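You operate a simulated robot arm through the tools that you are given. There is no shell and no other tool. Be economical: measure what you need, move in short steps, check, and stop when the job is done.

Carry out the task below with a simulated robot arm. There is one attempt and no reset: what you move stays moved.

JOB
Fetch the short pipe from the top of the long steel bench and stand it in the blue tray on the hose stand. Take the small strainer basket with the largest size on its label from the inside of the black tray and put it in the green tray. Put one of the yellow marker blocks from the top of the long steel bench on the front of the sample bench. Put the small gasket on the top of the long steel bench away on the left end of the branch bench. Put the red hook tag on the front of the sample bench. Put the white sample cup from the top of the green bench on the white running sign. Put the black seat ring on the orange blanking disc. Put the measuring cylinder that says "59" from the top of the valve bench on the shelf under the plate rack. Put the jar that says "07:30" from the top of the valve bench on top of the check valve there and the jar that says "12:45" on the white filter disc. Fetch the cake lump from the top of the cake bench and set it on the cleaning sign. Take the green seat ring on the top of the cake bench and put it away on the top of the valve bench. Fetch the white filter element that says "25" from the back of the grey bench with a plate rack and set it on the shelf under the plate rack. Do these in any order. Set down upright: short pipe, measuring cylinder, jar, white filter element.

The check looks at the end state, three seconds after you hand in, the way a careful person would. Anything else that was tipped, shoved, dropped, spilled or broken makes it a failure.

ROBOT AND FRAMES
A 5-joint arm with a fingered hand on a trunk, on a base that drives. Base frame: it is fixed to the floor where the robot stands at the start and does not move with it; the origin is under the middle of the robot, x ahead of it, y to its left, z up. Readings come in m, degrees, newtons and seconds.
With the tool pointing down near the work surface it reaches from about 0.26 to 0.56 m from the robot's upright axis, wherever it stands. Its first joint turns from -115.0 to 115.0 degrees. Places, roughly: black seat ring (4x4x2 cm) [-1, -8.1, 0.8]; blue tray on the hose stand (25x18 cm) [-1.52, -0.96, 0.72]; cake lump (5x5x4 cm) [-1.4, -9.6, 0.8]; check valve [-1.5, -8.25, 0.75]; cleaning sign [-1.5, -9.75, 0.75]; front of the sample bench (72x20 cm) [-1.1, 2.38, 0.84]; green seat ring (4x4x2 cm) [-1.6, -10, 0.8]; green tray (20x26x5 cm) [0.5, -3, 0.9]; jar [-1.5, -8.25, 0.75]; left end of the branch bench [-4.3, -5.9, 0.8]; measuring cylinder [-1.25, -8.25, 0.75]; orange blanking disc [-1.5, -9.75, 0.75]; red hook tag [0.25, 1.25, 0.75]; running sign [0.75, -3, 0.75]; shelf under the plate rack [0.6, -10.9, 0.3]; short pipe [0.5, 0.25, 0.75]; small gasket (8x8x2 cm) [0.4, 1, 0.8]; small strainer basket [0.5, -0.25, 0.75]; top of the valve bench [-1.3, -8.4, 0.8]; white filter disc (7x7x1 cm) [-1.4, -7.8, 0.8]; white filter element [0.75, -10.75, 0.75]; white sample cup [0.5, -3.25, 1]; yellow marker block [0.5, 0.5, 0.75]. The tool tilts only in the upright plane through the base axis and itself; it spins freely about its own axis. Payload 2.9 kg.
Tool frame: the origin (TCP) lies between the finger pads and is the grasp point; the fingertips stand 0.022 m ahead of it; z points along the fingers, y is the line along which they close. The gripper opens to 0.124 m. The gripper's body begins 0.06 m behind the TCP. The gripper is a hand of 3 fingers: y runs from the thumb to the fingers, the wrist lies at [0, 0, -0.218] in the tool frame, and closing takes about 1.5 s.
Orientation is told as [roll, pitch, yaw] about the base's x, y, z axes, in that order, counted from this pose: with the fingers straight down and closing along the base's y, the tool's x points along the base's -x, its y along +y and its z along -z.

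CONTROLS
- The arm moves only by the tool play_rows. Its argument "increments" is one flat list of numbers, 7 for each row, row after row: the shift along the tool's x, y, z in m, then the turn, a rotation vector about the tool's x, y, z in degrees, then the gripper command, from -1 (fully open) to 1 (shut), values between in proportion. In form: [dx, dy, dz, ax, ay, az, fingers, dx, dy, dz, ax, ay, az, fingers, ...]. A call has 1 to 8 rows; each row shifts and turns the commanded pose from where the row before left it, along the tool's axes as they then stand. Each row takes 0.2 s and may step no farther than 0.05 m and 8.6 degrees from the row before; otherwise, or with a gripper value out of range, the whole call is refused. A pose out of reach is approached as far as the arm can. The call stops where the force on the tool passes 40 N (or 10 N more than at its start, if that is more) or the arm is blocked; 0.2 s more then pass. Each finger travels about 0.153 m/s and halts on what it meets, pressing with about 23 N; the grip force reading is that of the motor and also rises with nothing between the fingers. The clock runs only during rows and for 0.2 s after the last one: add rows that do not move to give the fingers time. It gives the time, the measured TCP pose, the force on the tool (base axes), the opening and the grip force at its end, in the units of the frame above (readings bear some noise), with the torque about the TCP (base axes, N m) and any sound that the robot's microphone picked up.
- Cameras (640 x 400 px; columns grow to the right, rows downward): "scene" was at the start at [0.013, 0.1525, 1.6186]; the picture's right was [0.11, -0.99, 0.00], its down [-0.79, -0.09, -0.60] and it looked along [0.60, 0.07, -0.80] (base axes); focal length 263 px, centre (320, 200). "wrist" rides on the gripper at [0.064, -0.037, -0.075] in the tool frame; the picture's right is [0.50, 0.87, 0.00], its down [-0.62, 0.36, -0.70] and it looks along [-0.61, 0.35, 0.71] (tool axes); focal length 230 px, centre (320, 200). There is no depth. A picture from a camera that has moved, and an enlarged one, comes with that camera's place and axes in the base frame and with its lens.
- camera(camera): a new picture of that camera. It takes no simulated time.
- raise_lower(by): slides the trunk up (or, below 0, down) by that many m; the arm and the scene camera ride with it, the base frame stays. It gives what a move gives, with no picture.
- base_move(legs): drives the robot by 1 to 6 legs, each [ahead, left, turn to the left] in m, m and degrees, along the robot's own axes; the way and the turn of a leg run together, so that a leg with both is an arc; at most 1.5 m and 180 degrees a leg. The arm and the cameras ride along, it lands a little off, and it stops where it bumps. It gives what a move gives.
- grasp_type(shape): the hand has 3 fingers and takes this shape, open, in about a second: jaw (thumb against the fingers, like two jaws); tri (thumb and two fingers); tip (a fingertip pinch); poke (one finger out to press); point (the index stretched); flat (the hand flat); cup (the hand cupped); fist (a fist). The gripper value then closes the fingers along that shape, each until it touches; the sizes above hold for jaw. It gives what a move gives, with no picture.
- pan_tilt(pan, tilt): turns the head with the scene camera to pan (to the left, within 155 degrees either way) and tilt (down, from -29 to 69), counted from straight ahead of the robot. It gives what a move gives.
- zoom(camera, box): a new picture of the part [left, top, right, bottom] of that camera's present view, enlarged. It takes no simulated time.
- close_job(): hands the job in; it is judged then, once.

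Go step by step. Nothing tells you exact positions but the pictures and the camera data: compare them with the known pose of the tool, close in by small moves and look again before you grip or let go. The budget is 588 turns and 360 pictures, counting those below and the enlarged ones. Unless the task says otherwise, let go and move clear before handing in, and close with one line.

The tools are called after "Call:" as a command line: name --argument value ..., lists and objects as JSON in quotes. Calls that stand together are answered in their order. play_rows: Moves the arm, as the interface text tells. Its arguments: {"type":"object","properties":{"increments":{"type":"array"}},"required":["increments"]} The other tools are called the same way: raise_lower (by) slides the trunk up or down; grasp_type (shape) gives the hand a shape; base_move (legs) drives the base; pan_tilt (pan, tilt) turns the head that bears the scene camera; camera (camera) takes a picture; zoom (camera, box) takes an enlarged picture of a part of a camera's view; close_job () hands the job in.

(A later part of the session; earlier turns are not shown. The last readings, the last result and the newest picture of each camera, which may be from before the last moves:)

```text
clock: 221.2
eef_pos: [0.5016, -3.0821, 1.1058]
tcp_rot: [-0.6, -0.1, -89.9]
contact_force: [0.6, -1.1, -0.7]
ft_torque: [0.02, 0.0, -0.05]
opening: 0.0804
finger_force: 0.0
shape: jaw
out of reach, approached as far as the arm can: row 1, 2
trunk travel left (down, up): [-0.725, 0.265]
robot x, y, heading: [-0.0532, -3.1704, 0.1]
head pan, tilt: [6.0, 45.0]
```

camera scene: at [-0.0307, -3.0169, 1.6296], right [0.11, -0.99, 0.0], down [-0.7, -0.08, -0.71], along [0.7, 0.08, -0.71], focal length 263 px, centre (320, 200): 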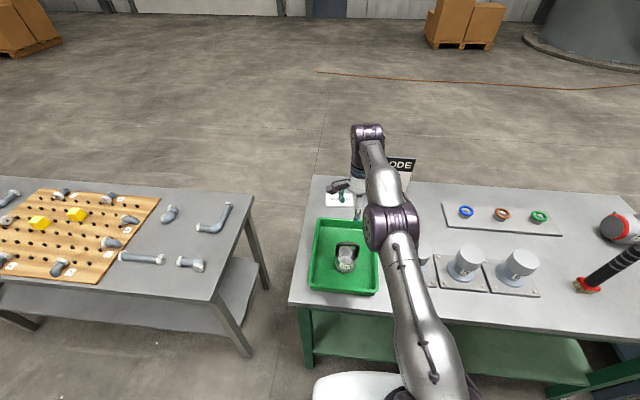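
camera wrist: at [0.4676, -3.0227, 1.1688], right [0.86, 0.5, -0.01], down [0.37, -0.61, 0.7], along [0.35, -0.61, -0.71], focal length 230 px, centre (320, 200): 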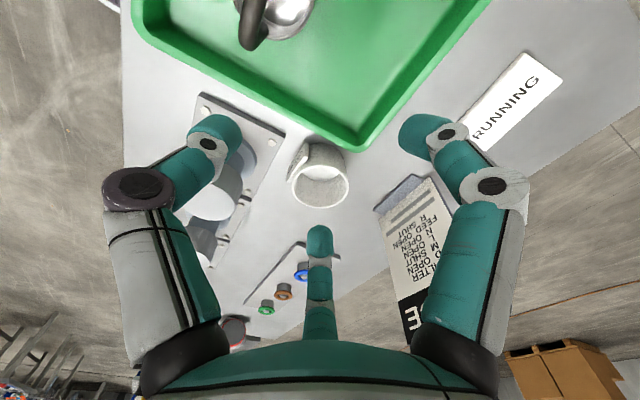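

Call:
play_rows --increments '[0, 0, 0.03, 0, 0, 0, -0.3, 0, 0, 0.03, 0, 0, 0, -0.3, 0, 0, 0, 0, 0, 0, -0.3]'

```text
clock: 222.0
eef_pos: [0.5131, -3.0802, 1.0477]
tcp_rot: [-0.5, 0.0, -89.8]
contact_force: [-0.5, 0.1, -0.2]
ft_torque: [0.02, -0.01, -0.02]
opening: 0.0802
finger_force: 0.1
shape: jaw
out of reach, approached as far as the arm can: row 1, 2
trunk travel left (down, up): [-0.725, 0.265]
robot x, y, heading: [-0.0522, -3.1695, 0.3]
head pan, tilt: [6.0, 45.0]
```

The solver seems stuck at the straight-elbow pose; I tilt the tool a little to bring the wrist inward, then back.

Call:
play_rows --increments '[0, -0.02, 0, -8, 0, 0, -0.3, 0, -0.03, 0, -8, 0, 0, -0.3, 0, -0.03, 0, 8, 0, 0, -0.3, 0, -0.03, 0, 8, 0, 0, -0.3, 0, 0, 0, 0, 0, 0, -0.3]'

```text
clock: 223.2
eef_pos: [0.4631, -3.0875, 1.0612]
tcp_rot: [-13.7, -2.3, -89.1]
contact_force: [0.5, 0.5, 0.7]
ft_torque: [0.0, 0.01, -0.01]
opening: 0.08
finger_force: 0.0
shape: jaw
out of reach, approached as far as the arm can: row 1, 2, 4
trunk travel left (down, up): [-0.725, 0.265]
robot x, y, heading: [-0.0513, -3.1667, 0.1]
head pan, tilt: [6.0, 45.0]
```

Call:
play_rows --increments '[0, -0.03, 0, 0, 0, 0, -0.3, 0, -0.03, 0, 6.9, 0, 0, -0.3, 0, -0.02, 0, 6.8, 0, 0, -0.3, 0, 0, 0, 0, 0, 0, -0.3]'

```text
clock: 224.2
eef_pos: [0.4126, -3.1395, 1.0976]
tcp_rot: [-27.7, -1.5, -88.8]
contact_force: [-0.3, -0.1, 0.3]
ft_torque: [0.01, -0.01, 0.01]
opening: 0.0803
finger_force: 0.0
shape: jaw
out of reach, approached as far as the arm can: row 1, 2, 3
trunk travel left (down, up): [-0.725, 0.265]
robot x, y, heading: [-0.0521, -3.1703, 0.2]
head pan, tilt: [6.0, 45.0]
```

Call:
play_rows --increments '[0, 0, 0, 0, 0, 0, -0.3, 0, 0, 0, 0, 0, 0, -0.3, 0, 0, 0, 0, 0, 0, -0.3]'

Call:
camera --camera "scene"

```text
clock: 225.0
eef_pos: [0.4134, -3.1393, 1.096]
tcp_rot: [-27.6, -1.5, -88.8]
contact_force: [0.2, -0.6, 0.1]
ft_torque: [0.01, 0.01, 0.02]
opening: 0.0805
finger_force: 0.0
shape: jaw
trunk travel left (down, up): [-0.725, 0.265]
robot x, y, heading: [-0.0481, -3.1704, 0.2]
head pan, tilt: [6.0, 45.0]
```

```text
250 pictures are left
camera scene: at [-0.0313, -3.0169, 1.6296], right [0.11, -0.99, 0.0], down [-0.7, -0.08, -0.71], along [0.7, 0.08, -0.71], focal length 263 px, centre (320, 200)
```

scene: 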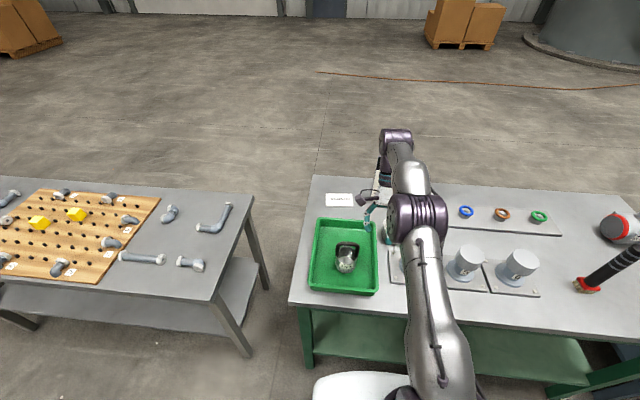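

The tool has tilted inward 28°. I rotate it back with the TCP held, pulling the wrist in, and lower a bit to free the elbow.

Call:
play_rows --increments '[0, 0, 0, -8.5, 0, 0, -0.3, 0, 0, 0, -8.5, 0, 0, -0.3, 0, 0, 0, -8.5, 0, 0, -0.3, 0, 0, 0, 0, 0, 0, -0.3]'

```text
clock: 226.0
eef_pos: [0.4171, -3.1501, 1.0966]
tcp_rot: [-2.2, -0.1, -89.7]
contact_force: [-0.2, 0.4, 0.1]
ft_torque: [-0.01, 0.02, 0.0]
opening: 0.0804
finger_force: 0.1
shape: jaw
out of reach, approached as far as the arm can: row 1
trunk travel left (down, up): [-0.725, 0.265]
robot x, y, heading: [-0.0495, -3.1707, 0.4]
head pan, tilt: [6.0, 45.0]
```

Free again. I look down to judge the clearance between my base and the bench front.

Call:
pan_tilt --pan 25 --tilt 69

Call:
camera --camera "scene"

```text
clock: 226.9
eef_pos: [0.4161, -3.1495, 1.0971]
tcp_rot: [-2.3, -0.2, -89.6]
contact_force: [0.1, -0.4, -1.2]
ft_torque: [0.01, -0.01, 0.0]
opening: 0.0807
finger_force: 0.1
shape: jaw
trunk travel left (down, up): [-0.725, 0.265]
robot x, y, heading: [-0.0521, -3.1703, -0.0]
head pan, tilt: [25.0, 68.8]
```

```text
249 pictures are left
camera scene: at [-0.0616, -3.002, 1.6008], right [0.43, -0.91, 0.0], down [-0.84, -0.4, -0.36], along [0.33, 0.15, -0.93], focal length 263 px, centre (320, 200)
```

scene: 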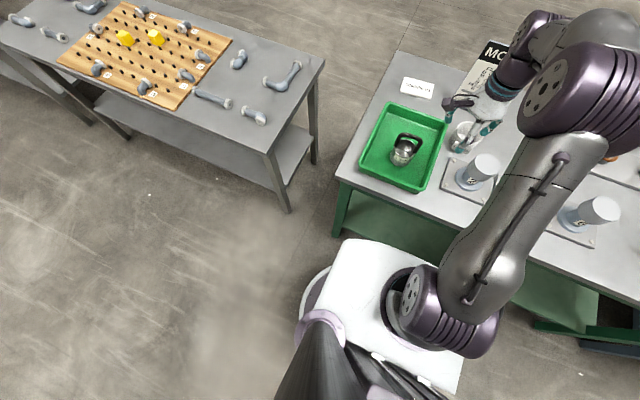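

The shelf and legs are recessed, so I can stand at x≈0.035. I straighten the tool, turn it to yaw 0 and drive in.

Call:
play_rows --increments '[0, -0.02, 0, -2.2, 0, 0, -0.6, 0, 0, 0, 0, 0, -8.5, -0.6, 0, 0, 0, 0, 0, -8.5, -0.6, 0, 0, 0, 0, 0, -8.5, -0.6, 0, 0, 0, 0, 0, -8.5, -0.6, 0, 0, 0, 0, 0, -8.5, -0.6, 0, 0, 0, 0, 0, -8.5, -0.6, 0, 0, 0, 0, 0, -8.5, -0.6]'

Call:
play_rows --increments '[0, 0, 0, 0, 0, -8.5, -0.6, 0, 0, 0, 0, 0, -8.5, -0.6, 0, 0, 0, 0, 0, -8.5, -0.6, 0, 0, 0, 0, 0, -5, -0.6, 0, 0, 0, 0, 0, 0, -0.6]'

Call:
base_move --legs '[[0.083, 0.05, 0]]'

Call:
pan_tilt --pan 0 --tilt 50

Call:
camera --camera "wrist"

Call:
camera --camera "scene"

```text
clock: 228.7
eef_pos: [0.3958, -3.1485, 1.0978]
tcp_rot: [-0.1, 0.1, -30.1]
contact_force: [-0.2, -0.2, 0.0]
ft_torque: [0.01, 0.0, 0.0]
opening: 0.099
finger_force: 0.0
shape: jaw
trunk travel left (down, up): [-0.725, 0.265]
robot x, y, heading: [-0.0511, -3.1707, 0.3]
head pan, tilt: [25.0, 68.8]
```

```text
clock: 229.9
eef_pos: [0.3966, -3.1487, 1.0975]
tcp_rot: [0.0, 0.2, 0.3]
contact_force: [0.7, 0.6, 0.5]
ft_torque: [0.04, 0.0, -0.04]
opening: 0.0985
finger_force: 0.0
shape: jaw
trunk travel left (down, up): [-0.725, 0.265]
robot x, y, heading: [-0.0486, -3.1701, -0.1]
head pan, tilt: [25.0, 68.8]
```

```text
clock: 231.1
eef_pos: [0.4804, -3.0978, 1.0972]
tcp_rot: [-0.1, 0.1, 0.3]
contact_force: [0.4, 0.8, 1.0]
ft_torque: [0.01, 0.03, -0.03]
opening: 0.0991
finger_force: 0.1
shape: jaw
trunk travel left (down, up): [-0.725, 0.265]
robot x, y, heading: [0.0311, -3.1194, 0.2]
head pan, tilt: [25.0, 68.8]
```

```text
clock: 231.9
eef_pos: [0.4802, -3.0989, 1.097]
tcp_rot: [0.0, 0.1, 0.3]
contact_force: [-0.3, -0.3, -0.9]
ft_torque: [-0.06, 0.01, -0.01]
opening: 0.0987
finger_force: 0.1
shape: jaw
trunk travel left (down, up): [-0.725, 0.265]
robot x, y, heading: [0.0305, -3.1196, 0.2]
head pan, tilt: [0.0, 50.0]
```

```text
248 pictures are left
camera wrist: at [0.4142, -3.1362, 1.1719], right [-0.5, 0.86, 0.0], down [0.62, 0.36, 0.7], along [0.6, 0.35, -0.71], focal length 230 px, centre (320, 200)
```

wrist: 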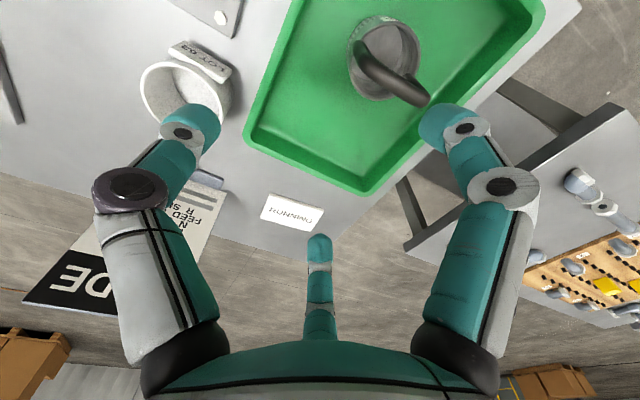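

```text
247 pictures are left
camera scene: at [0.0466, -2.9748, 1.6226], right [0.01, -1.0, 0.0], down [-0.77, 0.0, -0.64], along [0.64, 0.0, -0.77], focal length 263 px, centre (320, 200)
```

scene: 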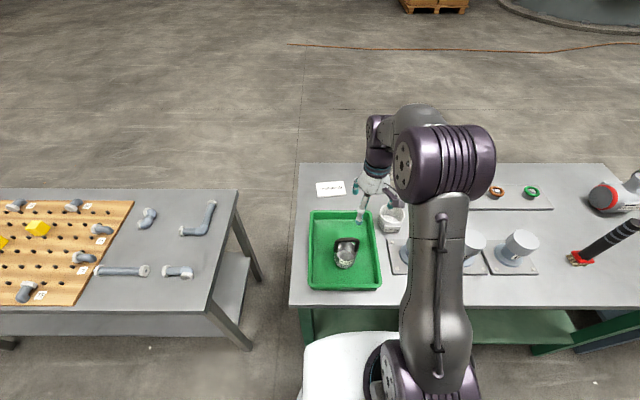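

Cup centre about (0.580,-3.226) with its tag facing the robot. I go above it with yaw -25 so the fingers avoid tag and tray.

Call:
play_rows --increments '[-0.025, -0.032, 0.02, 0, 0, 0, -0.7, -0.025, -0.032, 0.02, 0, 0, 0, -0.7, -0.025, -0.032, 0.02, 0, 0, 0, -0.7, -0.025, -0.031, 0.02, 0, 0, 0, -0.7, 0, 0, 0, 0, 0, 8.4, -0.7, 0, 0, 0, 0, 0, 8.4, -0.7, 0, 0, 0, 0, 0, 8.4, -0.7, 0, 0, 0, 0, 0, 0, -0.7]'

Call:
camera --camera "wrist"

Call:
zoom --camera "scene" --box '[300, 150, 460, 290]'

```text
clock: 233.7
eef_pos: [0.5785, -3.2252, 1.0167]
tcp_rot: [0.1, 0.1, -25.1]
contact_force: [0.0, 0.1, -0.5]
ft_torque: [0.01, -0.04, 0.02]
opening: 0.105
finger_force: 0.2
shape: jaw
trunk travel left (down, up): [-0.725, 0.265]
robot x, y, heading: [0.0328, -3.1216, 0.4]
head pan, tilt: [0.0, 50.0]
```

```text
246 pictures are left
camera wrist: at [0.5047, -3.232, 1.0919], right [-0.09, 1.0, 0.0], down [0.71, 0.06, 0.7], along [0.7, 0.06, -0.71], focal length 230 px, centre (320, 200)
```

wrist: 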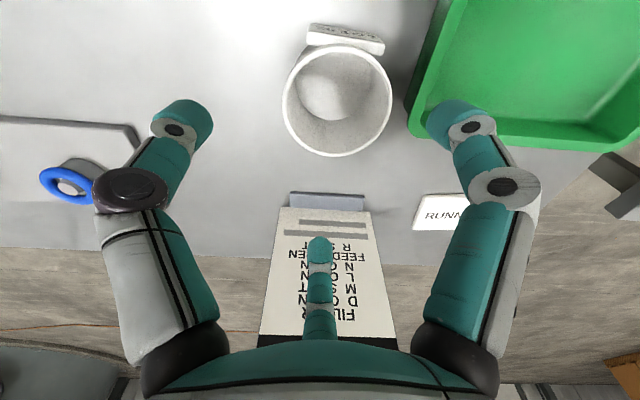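

```text
2.86 times, centred on (380, 220) of scene
camera zoom: at [0.0469, -2.9748, 1.6227], right [0.0, -1.0, 0.0], down [-0.77, 0.0, -0.64], along [0.64, 0.0, -0.77], focal length 751 px, centre (149, 143)
```

zoom: 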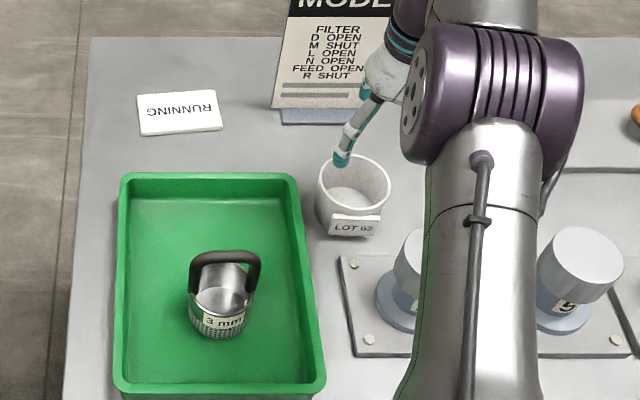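

Call:
play_rows --increments '[0.007, 0.009, 0.03, 0, 0, 0, -0.6, 0, 0, 0.03, 0, 0, 0, -0.6, 0, 0, 0.03, 0, 0, 0, -0.6, 0, 0, 0, 0, 0, 0, -0.6]'

Call:
camera --camera "wrist"

Call:
zoom --camera "scene" --box '[300, 150, 460, 290]'

```text
clock: 234.7
eef_pos: [0.5749, -3.2139, 0.9275]
tcp_rot: [0.0, 0.1, -24.9]
contact_force: [-0.4, 0.5, -0.4]
ft_torque: [0.01, -0.01, 0.02]
opening: 0.0993
finger_force: 0.0
shape: jaw
trunk travel left (down, up): [-0.725, 0.265]
robot x, y, heading: [0.0267, -3.12, 0.2]
head pan, tilt: [0.0, 50.0]
```

```text
244 pictures are left
camera wrist: at [0.5015, -3.2209, 1.0022], right [-0.09, 1.0, 0.0], down [0.71, 0.06, 0.7], along [0.7, 0.06, -0.71], focal length 230 px, centre (320, 200)
```

wrist: 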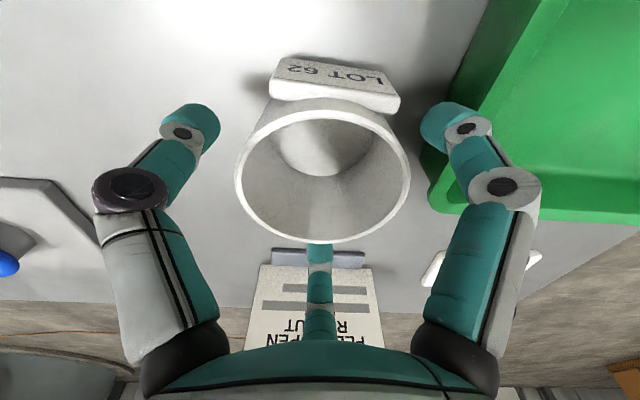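

```text
2.86 times, centred on (380, 220) of scene
camera zoom: at [0.0466, -2.9748, 1.6227], right [0.0, -1.0, 0.0], down [-0.77, 0.0, -0.64], along [0.64, 0.0, -0.77], focal length 751 px, centre (149, 143)
```

zoom: 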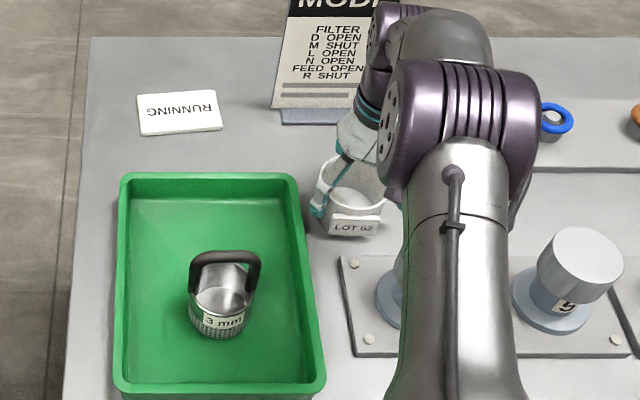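

Call:
play_rows --increments '[0, 0, 0.025, 0, 0, 0, -0.6, 0, 0, 0.017, 0, 0, 0, -0.6, 0, 0, 0, 0, 0, 0, -0.4, 0, 0, 0, 0, 0, 0, 0, 0, 0, 0, 0, 0, 0, 0.5, 0, 0, 0, 0, 0, 0, 1, 0, 0, 0, 0, 0, 0, 1]'

Call:
camera --camera "wrist"

```text
clock: 236.3
eef_pos: [0.5762, -3.2149, 0.8855]
tcp_rot: [0.0, 0.1, -24.9]
contact_force: [-0.4, 0.5, -0.1]
ft_torque: [0.0, 0.02, 0.02]
opening: 0.0678
finger_force: 23.1
shape: jaw
trunk travel left (down, up): [-0.725, 0.265]
robot x, y, heading: [0.0336, -3.1167, 0.1]
head pan, tilt: [0.0, 50.0]
```

```text
242 pictures are left
camera wrist: at [0.5027, -3.2214, 0.9607], right [-0.09, 1.0, 0.0], down [0.71, 0.06, 0.7], along [0.7, 0.06, -0.71], focal length 230 px, centre (320, 200)
```

wrist: 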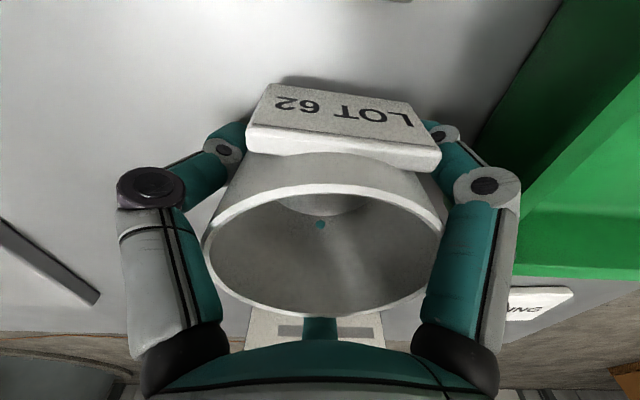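

Cup gripped. I lift, retract the arm and back away.

Call:
play_rows --increments '[0, 0, -0.03, 0, 0, 0, 1, 0, 0, -0.04, 0, 0, 0, 1, 0, 0, -0.03, 0, 0, 0, 1, 0.04, -0.019, 0, 0, 0, 0, 1, 0.04, -0.019, -0.02, 0, 0, 0, 1, 0.04, -0.019, -0.02, 0, 0, 0, 1, 0, 0, -0.04, 0, 0, 0, 1, 0, 0, 0, 0, 0, 0, 1]'

Call:
camera --camera "wrist"

Call:
base_move --legs '[[-0.45, 0, 0], [0, 0, -90]]'

Call:
pan_tilt --pan 10 --tilt 15

Call:
camera --camera "scene"

```text
clock: 238.1
eef_pos: [0.4416, -3.213, 1.0648]
tcp_rot: [0.0, 0.1, -24.9]
contact_force: [0.2, 0.7, -0.1]
ft_torque: [-0.02, 0.02, 0.0]
opening: 0.0676
finger_force: 23.1
shape: jaw
trunk travel left (down, up): [-0.725, 0.265]
robot x, y, heading: [0.0334, -3.1203, 0.3]
head pan, tilt: [0.0, 50.0]
```

```text
241 pictures are left
camera wrist: at [0.3675, -3.2205, 1.1387], right [-0.09, 1.0, 0.0], down [0.71, 0.06, 0.7], along [0.7, 0.06, -0.71], focal length 230 px, centre (320, 200)
```

wrist: 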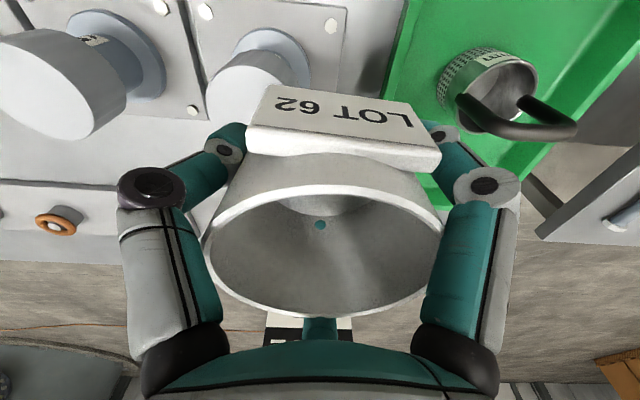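

```text
clock: 244.6
eef_pos: [-0.4941, -3.5325, 1.0645]
tcp_rot: [0.0, 0.0, -113.4]
contact_force: [0.1, 1.0, -0.3]
ft_torque: [0.01, -0.02, 0.0]
opening: 0.0673
finger_force: 22.9
shape: jaw
trunk travel left (down, up): [-0.725, 0.265]
robot x, y, heading: [-0.4096, -3.1184, -88.3]
head pan, tilt: [0.0, 50.0]
```

```text
clock: 245.6
eef_pos: [-0.4942, -3.5323, 1.0641]
tcp_rot: [0.0, 0.0, -113.4]
contact_force: [0.0, 0.2, -0.6]
ft_torque: [-0.01, -0.03, 0.02]
opening: 0.0674
finger_force: 23.0
shape: jaw
trunk travel left (down, up): [-0.725, 0.265]
robot x, y, heading: [-0.4123, -3.1213, -88.5]
head pan, tilt: [10.0, 15.0]
```

```text
240 pictures are left
camera scene: at [-0.2487, -3.1476, 1.6763], right [-0.98, -0.2, 0.0], down [-0.05, 0.25, -0.97], along [0.2, -0.95, -0.26], focal length 263 px, centre (320, 200)
```

scene: 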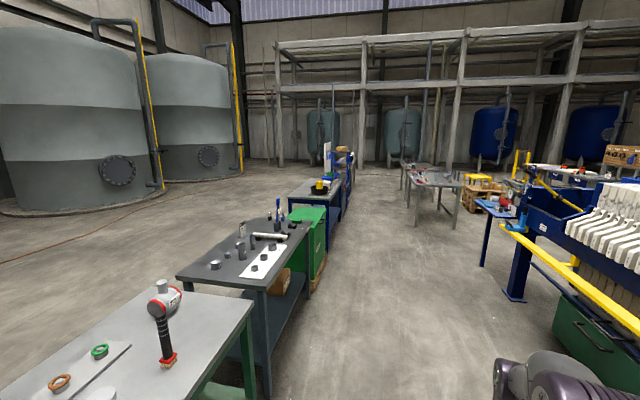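

The corridor southward is clear. I drive along it and look for the end of the row.

Call:
base_move --legs '[[0, 0, -1.5], [1.4, 0, 0], [1.4, 0, 0]]'

Call:
camera --camera "scene"

```text
clock: 259.4
eef_pos: [-0.5484, -6.3028, 1.0627]
tcp_rot: [-0.1, 0.2, -117.6]
contact_force: [-0.7, 0.2, -0.1]
ft_torque: [-0.01, 0.0, 0.0]
opening: 0.0674
finger_force: 22.9
shape: jaw
trunk travel left (down, up): [-0.725, 0.265]
robot x, y, heading: [-0.4382, -5.8959, -92.4]
head pan, tilt: [10.0, 15.0]
```

```text
239 pictures are left
camera scene: at [-0.2765, -5.9367, 1.6764], right [-0.99, -0.13, 0.0], down [-0.03, 0.26, -0.97], along [0.13, -0.96, -0.26], focal length 263 px, centre (320, 200)
```

scene: 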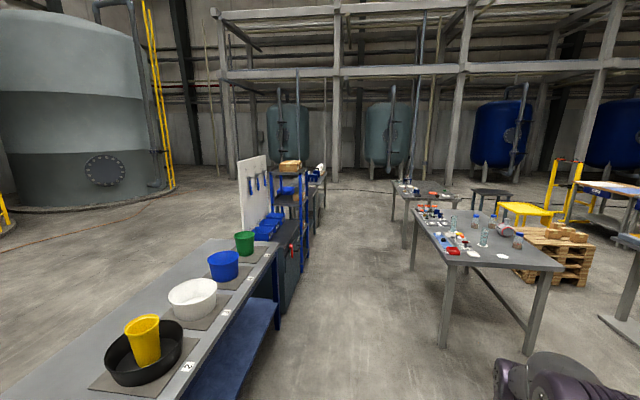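

Call:
base_move --legs '[[0, 0.1, 2.4], [1.4, 0, 0]]'

Call:
camera --camera "scene"

```text
clock: 267.1
eef_pos: [-0.4121, -7.7041, 1.0632]
tcp_rot: [0.0, 0.1, -114.1]
contact_force: [1.0, -0.1, -0.6]
ft_torque: [-0.04, 0.02, -0.01]
opening: 0.0676
finger_force: 22.9
shape: jaw
trunk travel left (down, up): [-0.725, 0.265]
robot x, y, heading: [-0.3249, -7.2926, -89.0]
head pan, tilt: [10.0, 15.0]
```

```text
238 pictures are left
camera scene: at [-0.164, -7.321, 1.6764], right [-0.98, -0.19, 0.0], down [-0.05, 0.25, -0.97], along [0.19, -0.95, -0.26], focal length 263 px, centre (320, 200)
```

scene: 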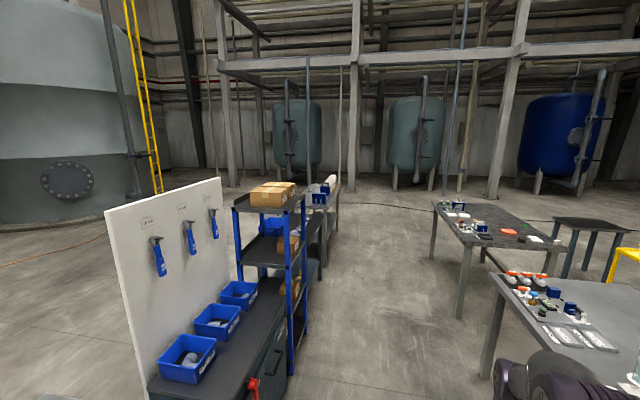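

Call:
base_move --legs '[[0, 0, -1], [1.4, 0, 0]]'

Call:
pan_tilt --pan 45 --tilt 20

Call:
camera --camera "scene"

```text
clock: 274.4
eef_pos: [-0.3972, -9.0932, 1.0636]
tcp_rot: [0.0, 0.1, -113.9]
contact_force: [0.5, 0.2, 0.2]
ft_torque: [-0.01, 0.0, 0.0]
opening: 0.0673
finger_force: 23.0
shape: jaw
trunk travel left (down, up): [-0.725, 0.265]
robot x, y, heading: [-0.3107, -8.681, -88.9]
head pan, tilt: [10.0, 15.0]
```

```text
clock: 275.4
eef_pos: [-0.3979, -9.0942, 1.064]
tcp_rot: [-0.1, 0.1, -114.0]
contact_force: [0.3, -0.4, -0.5]
ft_torque: [0.01, -0.03, 0.05]
opening: 0.0676
finger_force: 22.4
shape: jaw
trunk travel left (down, up): [-0.725, 0.265]
robot x, y, heading: [-0.312, -8.6794, -88.8]
head pan, tilt: [45.0, 20.0]
```

```text
237 pictures are left
camera scene: at [-0.0998, -8.6834, 1.6683], right [-0.69, -0.72, 0.0], down [-0.25, 0.24, -0.94], along [0.68, -0.65, -0.34], focal length 263 px, centre (320, 200)
```

scene: 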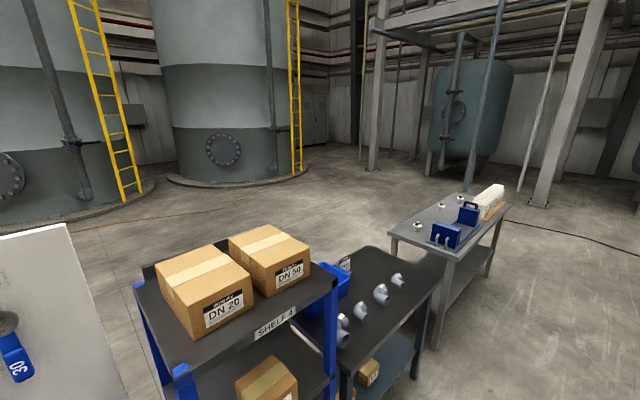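

The row ends past the grey bench at y≈-11.6. I go round its south end.

Call:
base_move --legs '[[0, 0, -1.2], [1.4, 0, 0], [1.4, 0, 0]]'

Call:
camera --camera "scene"

```text
clock: 289.5
eef_pos: [-0.3928, -11.9397, 1.0639]
tcp_rot: [0.1, 0.2, -114.4]
contact_force: [0.1, 0.7, 0.6]
ft_torque: [0.02, -0.01, 0.01]
opening: 0.0672
finger_force: 22.8
shape: jaw
trunk travel left (down, up): [-0.725, 0.265]
robot x, y, heading: [-0.3033, -11.5279, -89.1]
head pan, tilt: [45.0, 20.0]
```

```text
236 pictures are left
camera scene: at [-0.0924, -11.5331, 1.6683], right [-0.7, -0.72, 0.0], down [-0.24, 0.24, -0.94], along [0.67, -0.66, -0.34], focal length 263 px, centre (320, 200)
```

scene: 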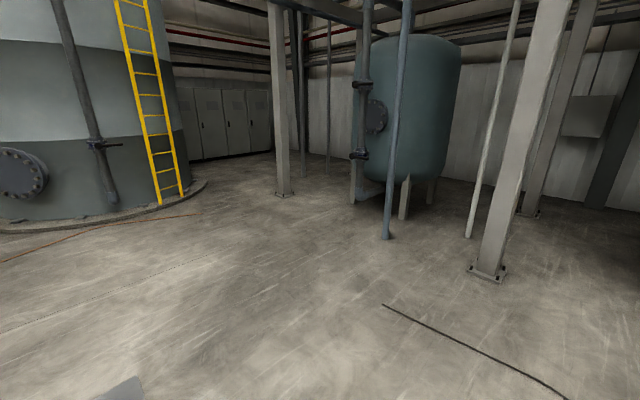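

Call:
base_move --legs '[[0.65, 0, 0], [0, 0, 90], [1.0, 0, 0], [0.8, 0, 0], [0, 0, 90]]'

Call:
pan_tilt --pan 10 --tilt 20

Call:
camera --camera "scene"

```text
clock: 309.4
eef_pos: [1.625, -11.7777, 1.065]
tcp_rot: [0.0, 0.1, 63.1]
contact_force: [0.0, 0.3, -0.3]
ft_torque: [0.0, 0.01, 0.0]
opening: 0.067
finger_force: 22.8
shape: jaw
trunk travel left (down, up): [-0.725, 0.265]
robot x, y, heading: [1.5155, -12.1856, 88.6]
head pan, tilt: [45.0, 20.0]
```

```text
clock: 310.4
eef_pos: [1.6244, -11.7776, 1.0626]
tcp_rot: [0.0, 0.1, 62.9]
contact_force: [1.4, -0.6, 0.0]
ft_torque: [-0.03, -0.01, -0.02]
opening: 0.0669
finger_force: 22.8
shape: jaw
trunk travel left (down, up): [-0.725, 0.265]
robot x, y, heading: [1.5129, -12.1877, 88.1]
head pan, tilt: [10.0, 20.0]
```

```text
235 pictures are left
camera scene: at [1.3547, -12.1494, 1.6682], right [0.99, 0.14, 0.0], down [0.05, -0.34, -0.94], along [-0.13, 0.93, -0.34], focal length 263 px, centre (320, 200)
```

scene: 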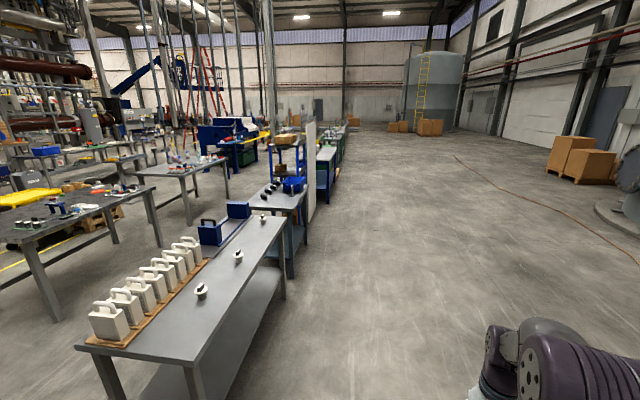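

The aisle behind the row is clear. I drive north.

Call:
base_move --legs '[[0, 0, 1.9], [1.5, 0, 0], [1.5, 0, 0], [1.5, 0, 0]]'

Call:
camera --camera "scene"

```text
clock: 332.4
eef_pos: [1.4815, -7.2504, 1.0636]
tcp_rot: [0.0, 0.1, 66.8]
contact_force: [0.1, -0.3, -1.1]
ft_torque: [-0.03, 0.01, 0.0]
opening: 0.0669
finger_force: 22.9
shape: jaw
trunk travel left (down, up): [-0.725, 0.265]
robot x, y, heading: [1.401, -7.664, 92.1]
head pan, tilt: [10.0, 20.0]
```

```text
234 pictures are left
camera scene: at [1.2366, -7.6375, 1.6682], right [0.98, 0.21, 0.0], down [0.07, -0.33, -0.94], along [-0.19, 0.92, -0.34], focal length 263 px, centre (320, 200)
```

scene: 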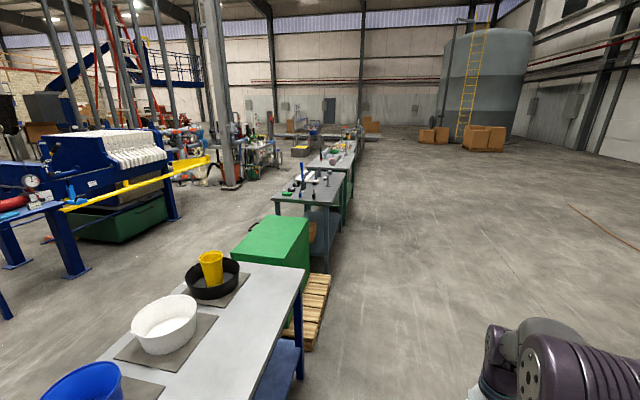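

Call:
base_move --legs '[[0, 0, -2.1], [1.5, 0, 0], [1.5, 0, 0], [1.4, 0, 0]]'

Call:
base_move --legs '[[0, 0, 90]]'

Call:
pan_tilt --pan 0 --tilt 45

Call:
camera --camera "scene"

```text
clock: 353.4
eef_pos: [1.7978, -2.9524, 1.0638]
tcp_rot: [0.0, 0.1, 59.3]
contact_force: [-0.2, -0.5, 0.2]
ft_torque: [0.01, 0.02, 0.02]
opening: 0.0672
finger_force: 23.3
shape: jaw
trunk travel left (down, up): [-0.725, 0.265]
robot x, y, heading: [1.6631, -3.3476, 84.4]
head pan, tilt: [10.0, 20.0]
```

```text
clock: 357.6
eef_pos: [1.2636, -3.2107, 1.0646]
tcp_rot: [0.0, 0.1, 148.7]
contact_force: [0.8, -0.1, -0.9]
ft_torque: [-0.02, 0.0, 0.0]
opening: 0.0669
finger_force: 23.1
shape: jaw
trunk travel left (down, up): [-0.725, 0.265]
robot x, y, heading: [1.6621, -3.3536, 173.6]
head pan, tilt: [10.0, 20.0]
```

```text
clock: 358.5
eef_pos: [1.2634, -3.2112, 1.0631]
tcp_rot: [-0.1, 0.1, 148.7]
contact_force: [-0.6, -0.4, -0.6]
ft_torque: [0.0, -0.05, -0.04]
opening: 0.067
finger_force: 23.2
shape: jaw
trunk travel left (down, up): [-0.725, 0.265]
robot x, y, heading: [1.6595, -3.3515, 173.8]
head pan, tilt: [0.0, 45.0]
```

```text
233 pictures are left
camera scene: at [1.6238, -3.493, 1.6297], right [0.11, 0.99, 0.0], down [0.7, -0.08, -0.71], along [-0.7, 0.08, -0.71], focal length 263 px, centre (320, 200)
```

scene: 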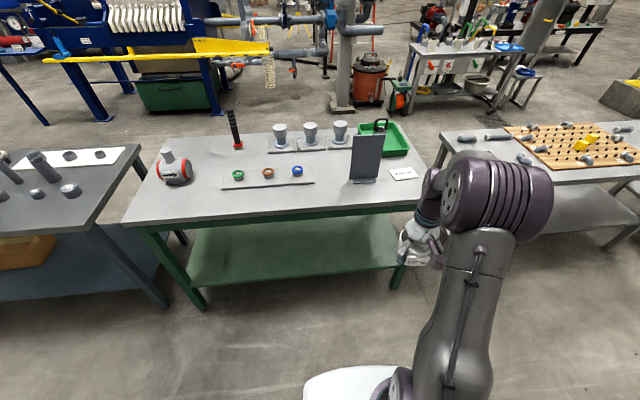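

I turn square to the bench and move to stand behind the RUNNING sign.

Call:
base_move --legs '[[0, 0, 6.2], [0, -0.45, 0], [0.3, 0, 0]]'

Call:
camera --camera "scene"

```text
clock: 363.4
eef_pos: [0.9509, -2.8075, 1.0631]
tcp_rot: [0.0, 0.1, 154.8]
contact_force: [0.5, 0.6, -0.1]
ft_torque: [0.0, 0.0, 0.02]
opening: 0.0669
finger_force: 22.7
shape: jaw
trunk travel left (down, up): [-0.725, 0.265]
robot x, y, heading: [1.3592, -2.9036, 179.7]
head pan, tilt: [0.0, 45.0]
```

```text
232 pictures are left
camera scene: at [1.3382, -3.0496, 1.6296], right [0.0, 1.0, 0.0], down [0.71, 0.0, -0.71], along [-0.71, 0.0, -0.71], focal length 263 px, centre (320, 200)
```

scene: 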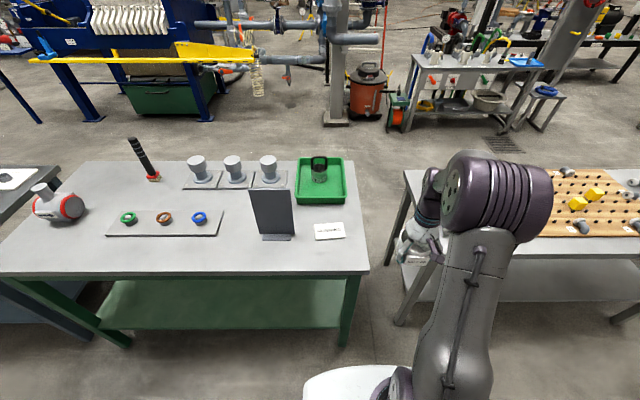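

Call:
base_move --legs '[[0.13, 0, 0]]'

Call:
play_rows --increments '[0, 0, 0, 0, 0, 8.4, 1, 0, 0, 0, 0, 0, 8.4, 1, 0, 0, 0, 0, 0, 8.4, 1, 0, 0, 0, 0, 0, 0, 1]'

Call:
camera --camera "wrist"

```text
clock: 364.7
eef_pos: [0.8241, -2.8051, 1.0641]
tcp_rot: [0.0, 0.1, 154.5]
contact_force: [-0.3, -0.4, 0.1]
ft_torque: [0.02, -0.02, 0.03]
opening: 0.0667
finger_force: 23.3
shape: jaw
trunk travel left (down, up): [-0.725, 0.265]
robot x, y, heading: [1.2313, -2.907, 179.9]
head pan, tilt: [0.0, 45.0]
```

```text
clock: 365.7
eef_pos: [0.824, -2.8077, 1.0635]
tcp_rot: [-0.2, 0.1, 129.3]
contact_force: [0.1, -0.2, -0.7]
ft_torque: [0.01, -0.03, -0.01]
opening: 0.0671
finger_force: 23.2
shape: jaw
trunk travel left (down, up): [-0.725, 0.265]
robot x, y, heading: [1.2382, -2.904, 180.0]
head pan, tilt: [0.0, 45.0]
```

```text
231 pictures are left
camera wrist: at [0.8915, -2.8325, 1.1387], right [-0.35, -0.94, 0.0], down [-0.67, 0.25, 0.7], along [-0.66, 0.25, -0.71], focal length 230 px, centre (320, 200)
```

wrist: 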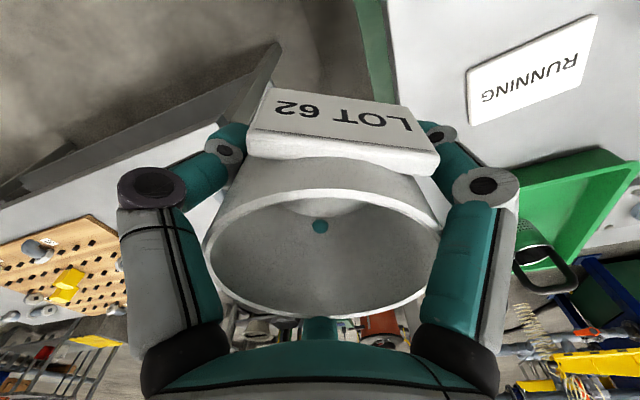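

Sign centre about (0.717,-3.035). I bring the cup over it and check.

Call:
play_rows --increments '[0.018, 0.0378, 0, 0, 0, 0, 1, 0.018, 0.0378, 0, 0, 0, 0, 1, 0.018, 0.0378, 0, 0, 0, 0, 1, 0.018, 0.0378, 0.01, 0, 0, 0, 1, 0.018, 0.0378, 0.02, 0, 0, 0, 1, 0.018, 0.0375, 0.03, 0, 0, 0, 1, 0, 0, 0, 0, 0, 0, 1]'

Call:
camera --camera "wrist"

Call:
zoom --camera "scene" --box '[240, 130, 440, 290]'

```text
refused: row 6 steps farther than a row can; nothing moved
```

```text
230 pictures are left
camera wrist: at [0.8915, -2.8325, 1.1387], right [-0.35, -0.94, 0.0], down [-0.67, 0.25, 0.7], along [-0.66, 0.25, -0.71], focal length 230 px, centre (320, 200)
```

wrist: 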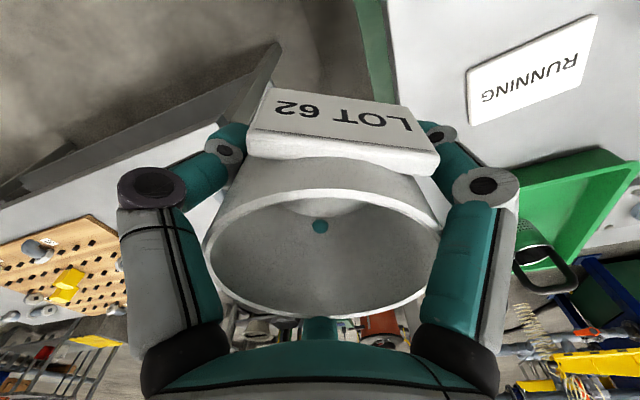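

```text
2.50 times, centred on (340, 210) of scene
camera zoom: at [1.2107, -3.0491, 1.6296], right [0.0, 1.0, 0.0], down [0.71, 0.0, -0.71], along [-0.71, 0.0, -0.71], focal length 657 px, centre (270, 175)
```

zoom: 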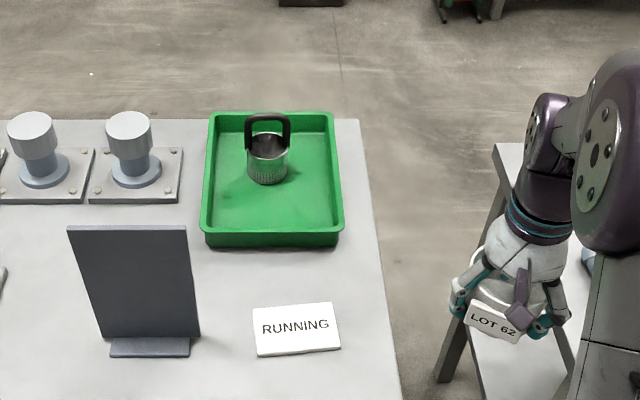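

Call:
play_rows --increments '[0.0163, 0.0363, 0, 0, 0, 0, 1, 0.0163, 0.0363, 0, 0, 0, 0, 1, 0.0163, 0.0363, 0, 0, 0, 0, 1, 0.0163, 0.0363, 0.01, 0, 0, 0, 1, 0.0163, 0.0363, 0.02, 0, 0, 0, 1, 0.0163, 0.0363, 0.02, 0, 0, 0, 1, 0, 0, 0, 0, 0, 0, 1]'

Call:
camera --camera "wrist"

Call:
zoom --camera "scene" --box '[240, 130, 440, 290]'

```text
clock: 367.3
eef_pos: [0.7189, -3.0204, 1.0147]
tcp_rot: [0.0, 0.1, 129.4]
contact_force: [0.0, 0.7, -0.4]
ft_torque: [-0.02, -0.03, 0.0]
opening: 0.0669
finger_force: 22.6
shape: jaw
trunk travel left (down, up): [-0.725, 0.265]
robot x, y, heading: [1.2346, -2.9048, 179.9]
head pan, tilt: [0.0, 45.0]
```

```text
228 pictures are left
camera wrist: at [0.7873, -3.0462, 1.0889], right [-0.35, -0.94, 0.0], down [-0.67, 0.25, 0.7], along [-0.66, 0.25, -0.71], focal length 230 px, centre (320, 200)
```

wrist: 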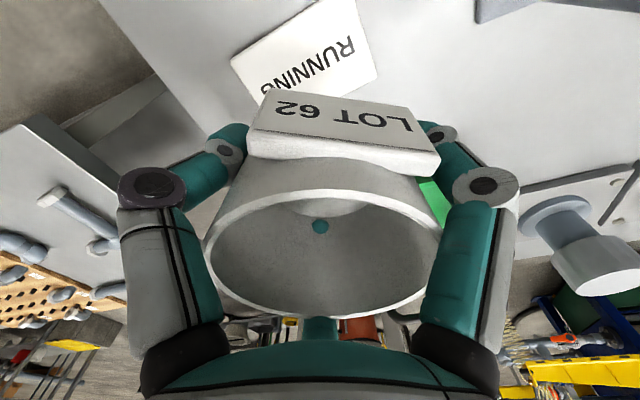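

```text
2.50 times, centred on (340, 210) of scene
camera zoom: at [1.2116, -3.0482, 1.6297], right [0.0, 1.0, 0.0], down [0.71, 0.0, -0.71], along [-0.71, 0.0, -0.71], focal length 657 px, centre (270, 175)
```

zoom: 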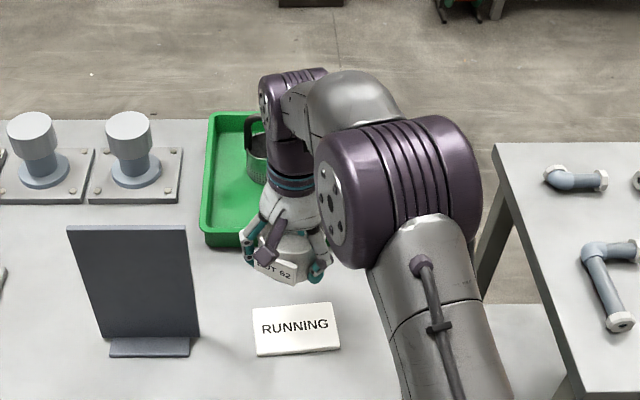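

Call:
play_rows --increments '[-0.004, -0.008, 0.03, 0, 0, 0, 1, 0, 0, 0.03, 0, 0, 0, 1, 0, 0, 0.03, 0, 0, 0, 1, 0, 0, 0.01, 0, 0, 0, 1, 0, 0, 0, 0, 0, 0, 1]'

Call:
camera --camera "wrist"

Call:
zoom --camera "scene" --box '[270, 180, 390, 290]'

```text
clock: 368.5
eef_pos: [0.7208, -3.0128, 0.9144]
tcp_rot: [-0.1, 0.1, 129.3]
contact_force: [-0.6, 0.2, -0.6]
ft_torque: [0.0, 0.02, -0.02]
opening: 0.0667
finger_force: 22.7
shape: jaw
trunk travel left (down, up): [-0.725, 0.265]
robot x, y, heading: [1.2369, -2.9004, 179.5]
head pan, tilt: [0.0, 45.0]
```

```text
226 pictures are left
camera wrist: at [0.7899, -3.039, 0.9888], right [-0.35, -0.94, 0.0], down [-0.67, 0.25, 0.7], along [-0.66, 0.25, -0.71], focal length 230 px, centre (320, 200)
```

wrist: 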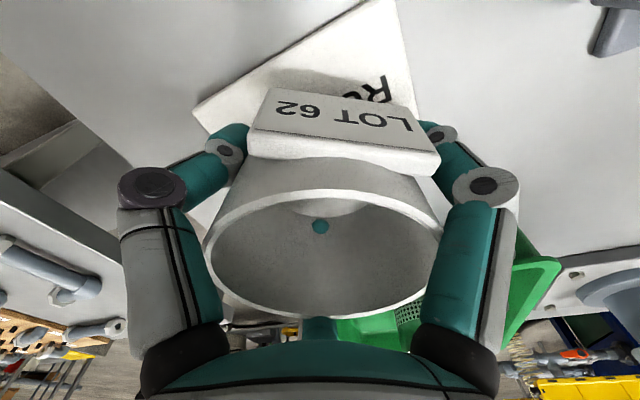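

```text
3.64 times, centred on (330, 235) of scene
camera zoom: at [1.2107, -3.0493, 1.6296], right [0.0, 1.0, 0.0], down [0.71, 0.0, -0.71], along [-0.71, 0.0, -0.71], focal length 956 px, centre (284, 73)
```

zoom: 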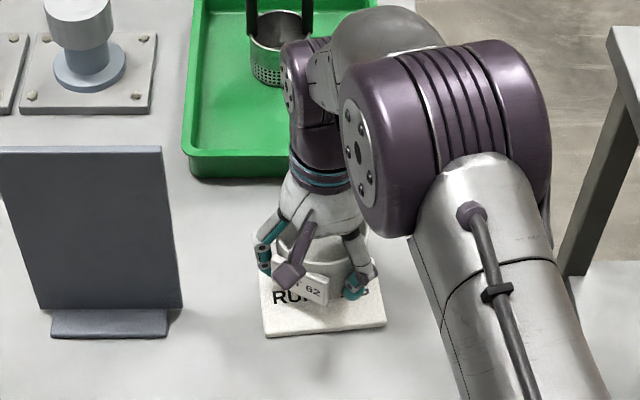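

Call:
play_rows --increments '[0, 0, 0.008, 0, 0, 0, 1, 0, 0, 0.005, 0, 0, 0, 1, 0, 0, 0.004, 0, 0, 0, 1, 0, 0, 0.003, 0, 0, 0, 1, 0, 0, 0.003, 0, 0, 0, 1]'

```text
clock: 369.7
eef_pos: [0.7221, -3.0114, 0.8941]
tcp_rot: [0.3, -0.2, 129.4]
contact_force: [-2.2, -0.4, 24.5]
ft_torque: [0.02, -0.13, -0.01]
opening: 0.0662
finger_force: 23.0
shape: jaw
trunk travel left (down, up): [-0.725, 0.265]
robot x, y, heading: [1.2319, -2.9082, 179.7]
head pan, tilt: [0.0, 45.0]
```

Call:
play_rows --increments '[0, 0, -0.001, 0, 0, 0, 1, 0, 0, 0, 0, 0, 0, 0.3, 0, 0, 0, 0, 0, 0, -0.2, 0, 0, 0, 0, 0, 0, -0.6, 0, 0, 0, 0, 0, 0, -0.6, 0, 0, -0.03, 0, 0, 0, -0.6, 0, 0, -0.04, 0, 0, 0, -0.6, 0, 0, -0.04, 0, 0, 0, -0.6]'

Call:
zoom --camera "scene" --box '[270, 180, 390, 290]'

Call:
camera --camera "wrist"

```text
clock: 371.5
eef_pos: [0.7225, -3.012, 1.0026]
tcp_rot: [0.0, 0.0, 129.5]
contact_force: [-0.2, 0.4, 0.5]
ft_torque: [0.05, 0.03, -0.01]
opening: 0.0988
finger_force: 0.0
shape: jaw
trunk travel left (down, up): [-0.725, 0.265]
robot x, y, heading: [1.2341, -2.9016, 180.0]
head pan, tilt: [0.0, 45.0]
```

```text
3.64 times, centred on (330, 235) of scene
camera zoom: at [1.2117, -3.0493, 1.6295], right [0.0, 1.0, 0.0], down [0.71, 0.0, -0.71], along [-0.71, 0.0, -0.71], focal length 956 px, centre (284, 73)
```

zoom: 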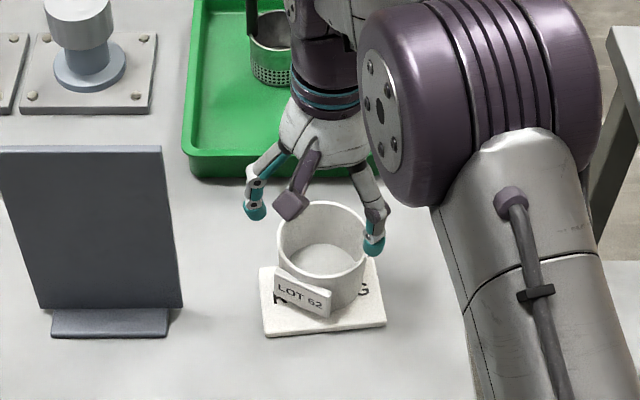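

```text
223 pictures are left
camera wrist: at [0.7911, -3.0383, 1.0774], right [-0.35, -0.94, 0.0], down [-0.67, 0.25, 0.7], along [-0.66, 0.25, -0.71], focal length 230 px, centre (320, 200)
```

wrist: 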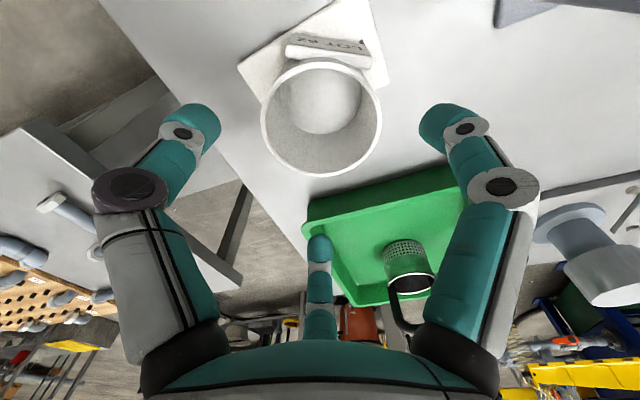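

The cup sits on the RUNNING sign. I retract the arm and drive north behind the row to reach the gasket.

Call:
play_rows --increments '[0, 0, -0.04, 0, 0, 0, -0.6, 0.01, -0.045, 0, 0, 0, 0, -0.6, 0.01, -0.045, 0, 0, 0, 0, -0.6, 0.01, -0.04, -0.02, 0, 0, 0, -0.3, 0, 0, -0.04, 0, 0, 0, -0.3]'

Call:
base_move --legs '[[-0.35, 0, 0], [0, 0, -90]]'

Call:
pan_tilt --pan 8 --tilt 18

Call:
camera --camera "scene"

```text
clock: 372.7
eef_pos: [0.84, -2.9498, 1.1013]
tcp_rot: [-0.1, 0.0, 129.5]
contact_force: [0.3, -0.1, -0.3]
ft_torque: [-0.01, -0.01, 0.0]
opening: 0.0809
finger_force: 0.0
shape: jaw
trunk travel left (down, up): [-0.725, 0.265]
robot x, y, heading: [1.2299, -2.9099, 179.8]
head pan, tilt: [0.0, 45.0]
```

```text
clock: 378.8
eef_pos: [1.5352, -2.5108, 1.1019]
tcp_rot: [-0.1, 0.0, 39.3]
contact_force: [0.0, 0.2, 0.7]
ft_torque: [0.0, 0.03, 0.02]
opening: 0.081
finger_force: 0.0
shape: jaw
trunk travel left (down, up): [-0.725, 0.265]
robot x, y, heading: [1.5843, -2.9036, 89.4]
head pan, tilt: [0.0, 45.0]
```

```text
clock: 379.7
eef_pos: [1.5359, -2.5124, 1.1011]
tcp_rot: [-0.1, 0.0, 39.3]
contact_force: [0.2, 0.3, 0.1]
ft_torque: [0.02, 0.01, -0.02]
opening: 0.0811
finger_force: 0.0
shape: jaw
trunk travel left (down, up): [-0.725, 0.265]
robot x, y, heading: [1.5796, -2.9053, 89.5]
head pan, tilt: [8.0, 18.0]
```

```text
222 pictures are left
camera scene: at [1.4232, -2.8724, 1.6714], right [0.99, 0.13, 0.0], down [0.04, -0.31, -0.95], along [-0.13, 0.94, -0.31], focal length 263 px, centre (320, 200)
```

scene: 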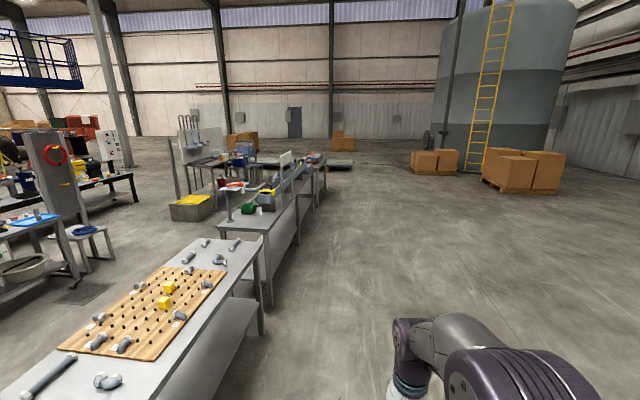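

Call:
base_move --legs '[[1.5, 0, 0.5], [1.5, 0, 0], [1.5, 0, 0], [1.2, 0, 0]]'

Call:
camera --camera "scene"

```text
clock: 406.8
eef_pos: [1.5407, 3.1772, 1.1015]
tcp_rot: [-0.1, 0.0, 39.1]
contact_force: [0.0, 0.0, -0.7]
ft_torque: [0.03, -0.01, -0.01]
opening: 0.0813
finger_force: 0.1
shape: jaw
trunk travel left (down, up): [-0.725, 0.265]
robot x, y, heading: [1.583, 2.7815, 89.5]
head pan, tilt: [8.0, 18.0]
```

```text
221 pictures are left
camera scene: at [1.4273, 2.817, 1.6715], right [0.99, 0.13, 0.0], down [0.04, -0.31, -0.95], along [-0.12, 0.94, -0.31], focal length 263 px, centre (320, 200)
```

scene: 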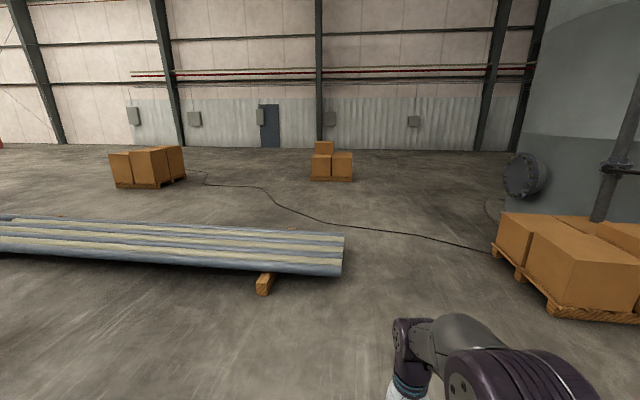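

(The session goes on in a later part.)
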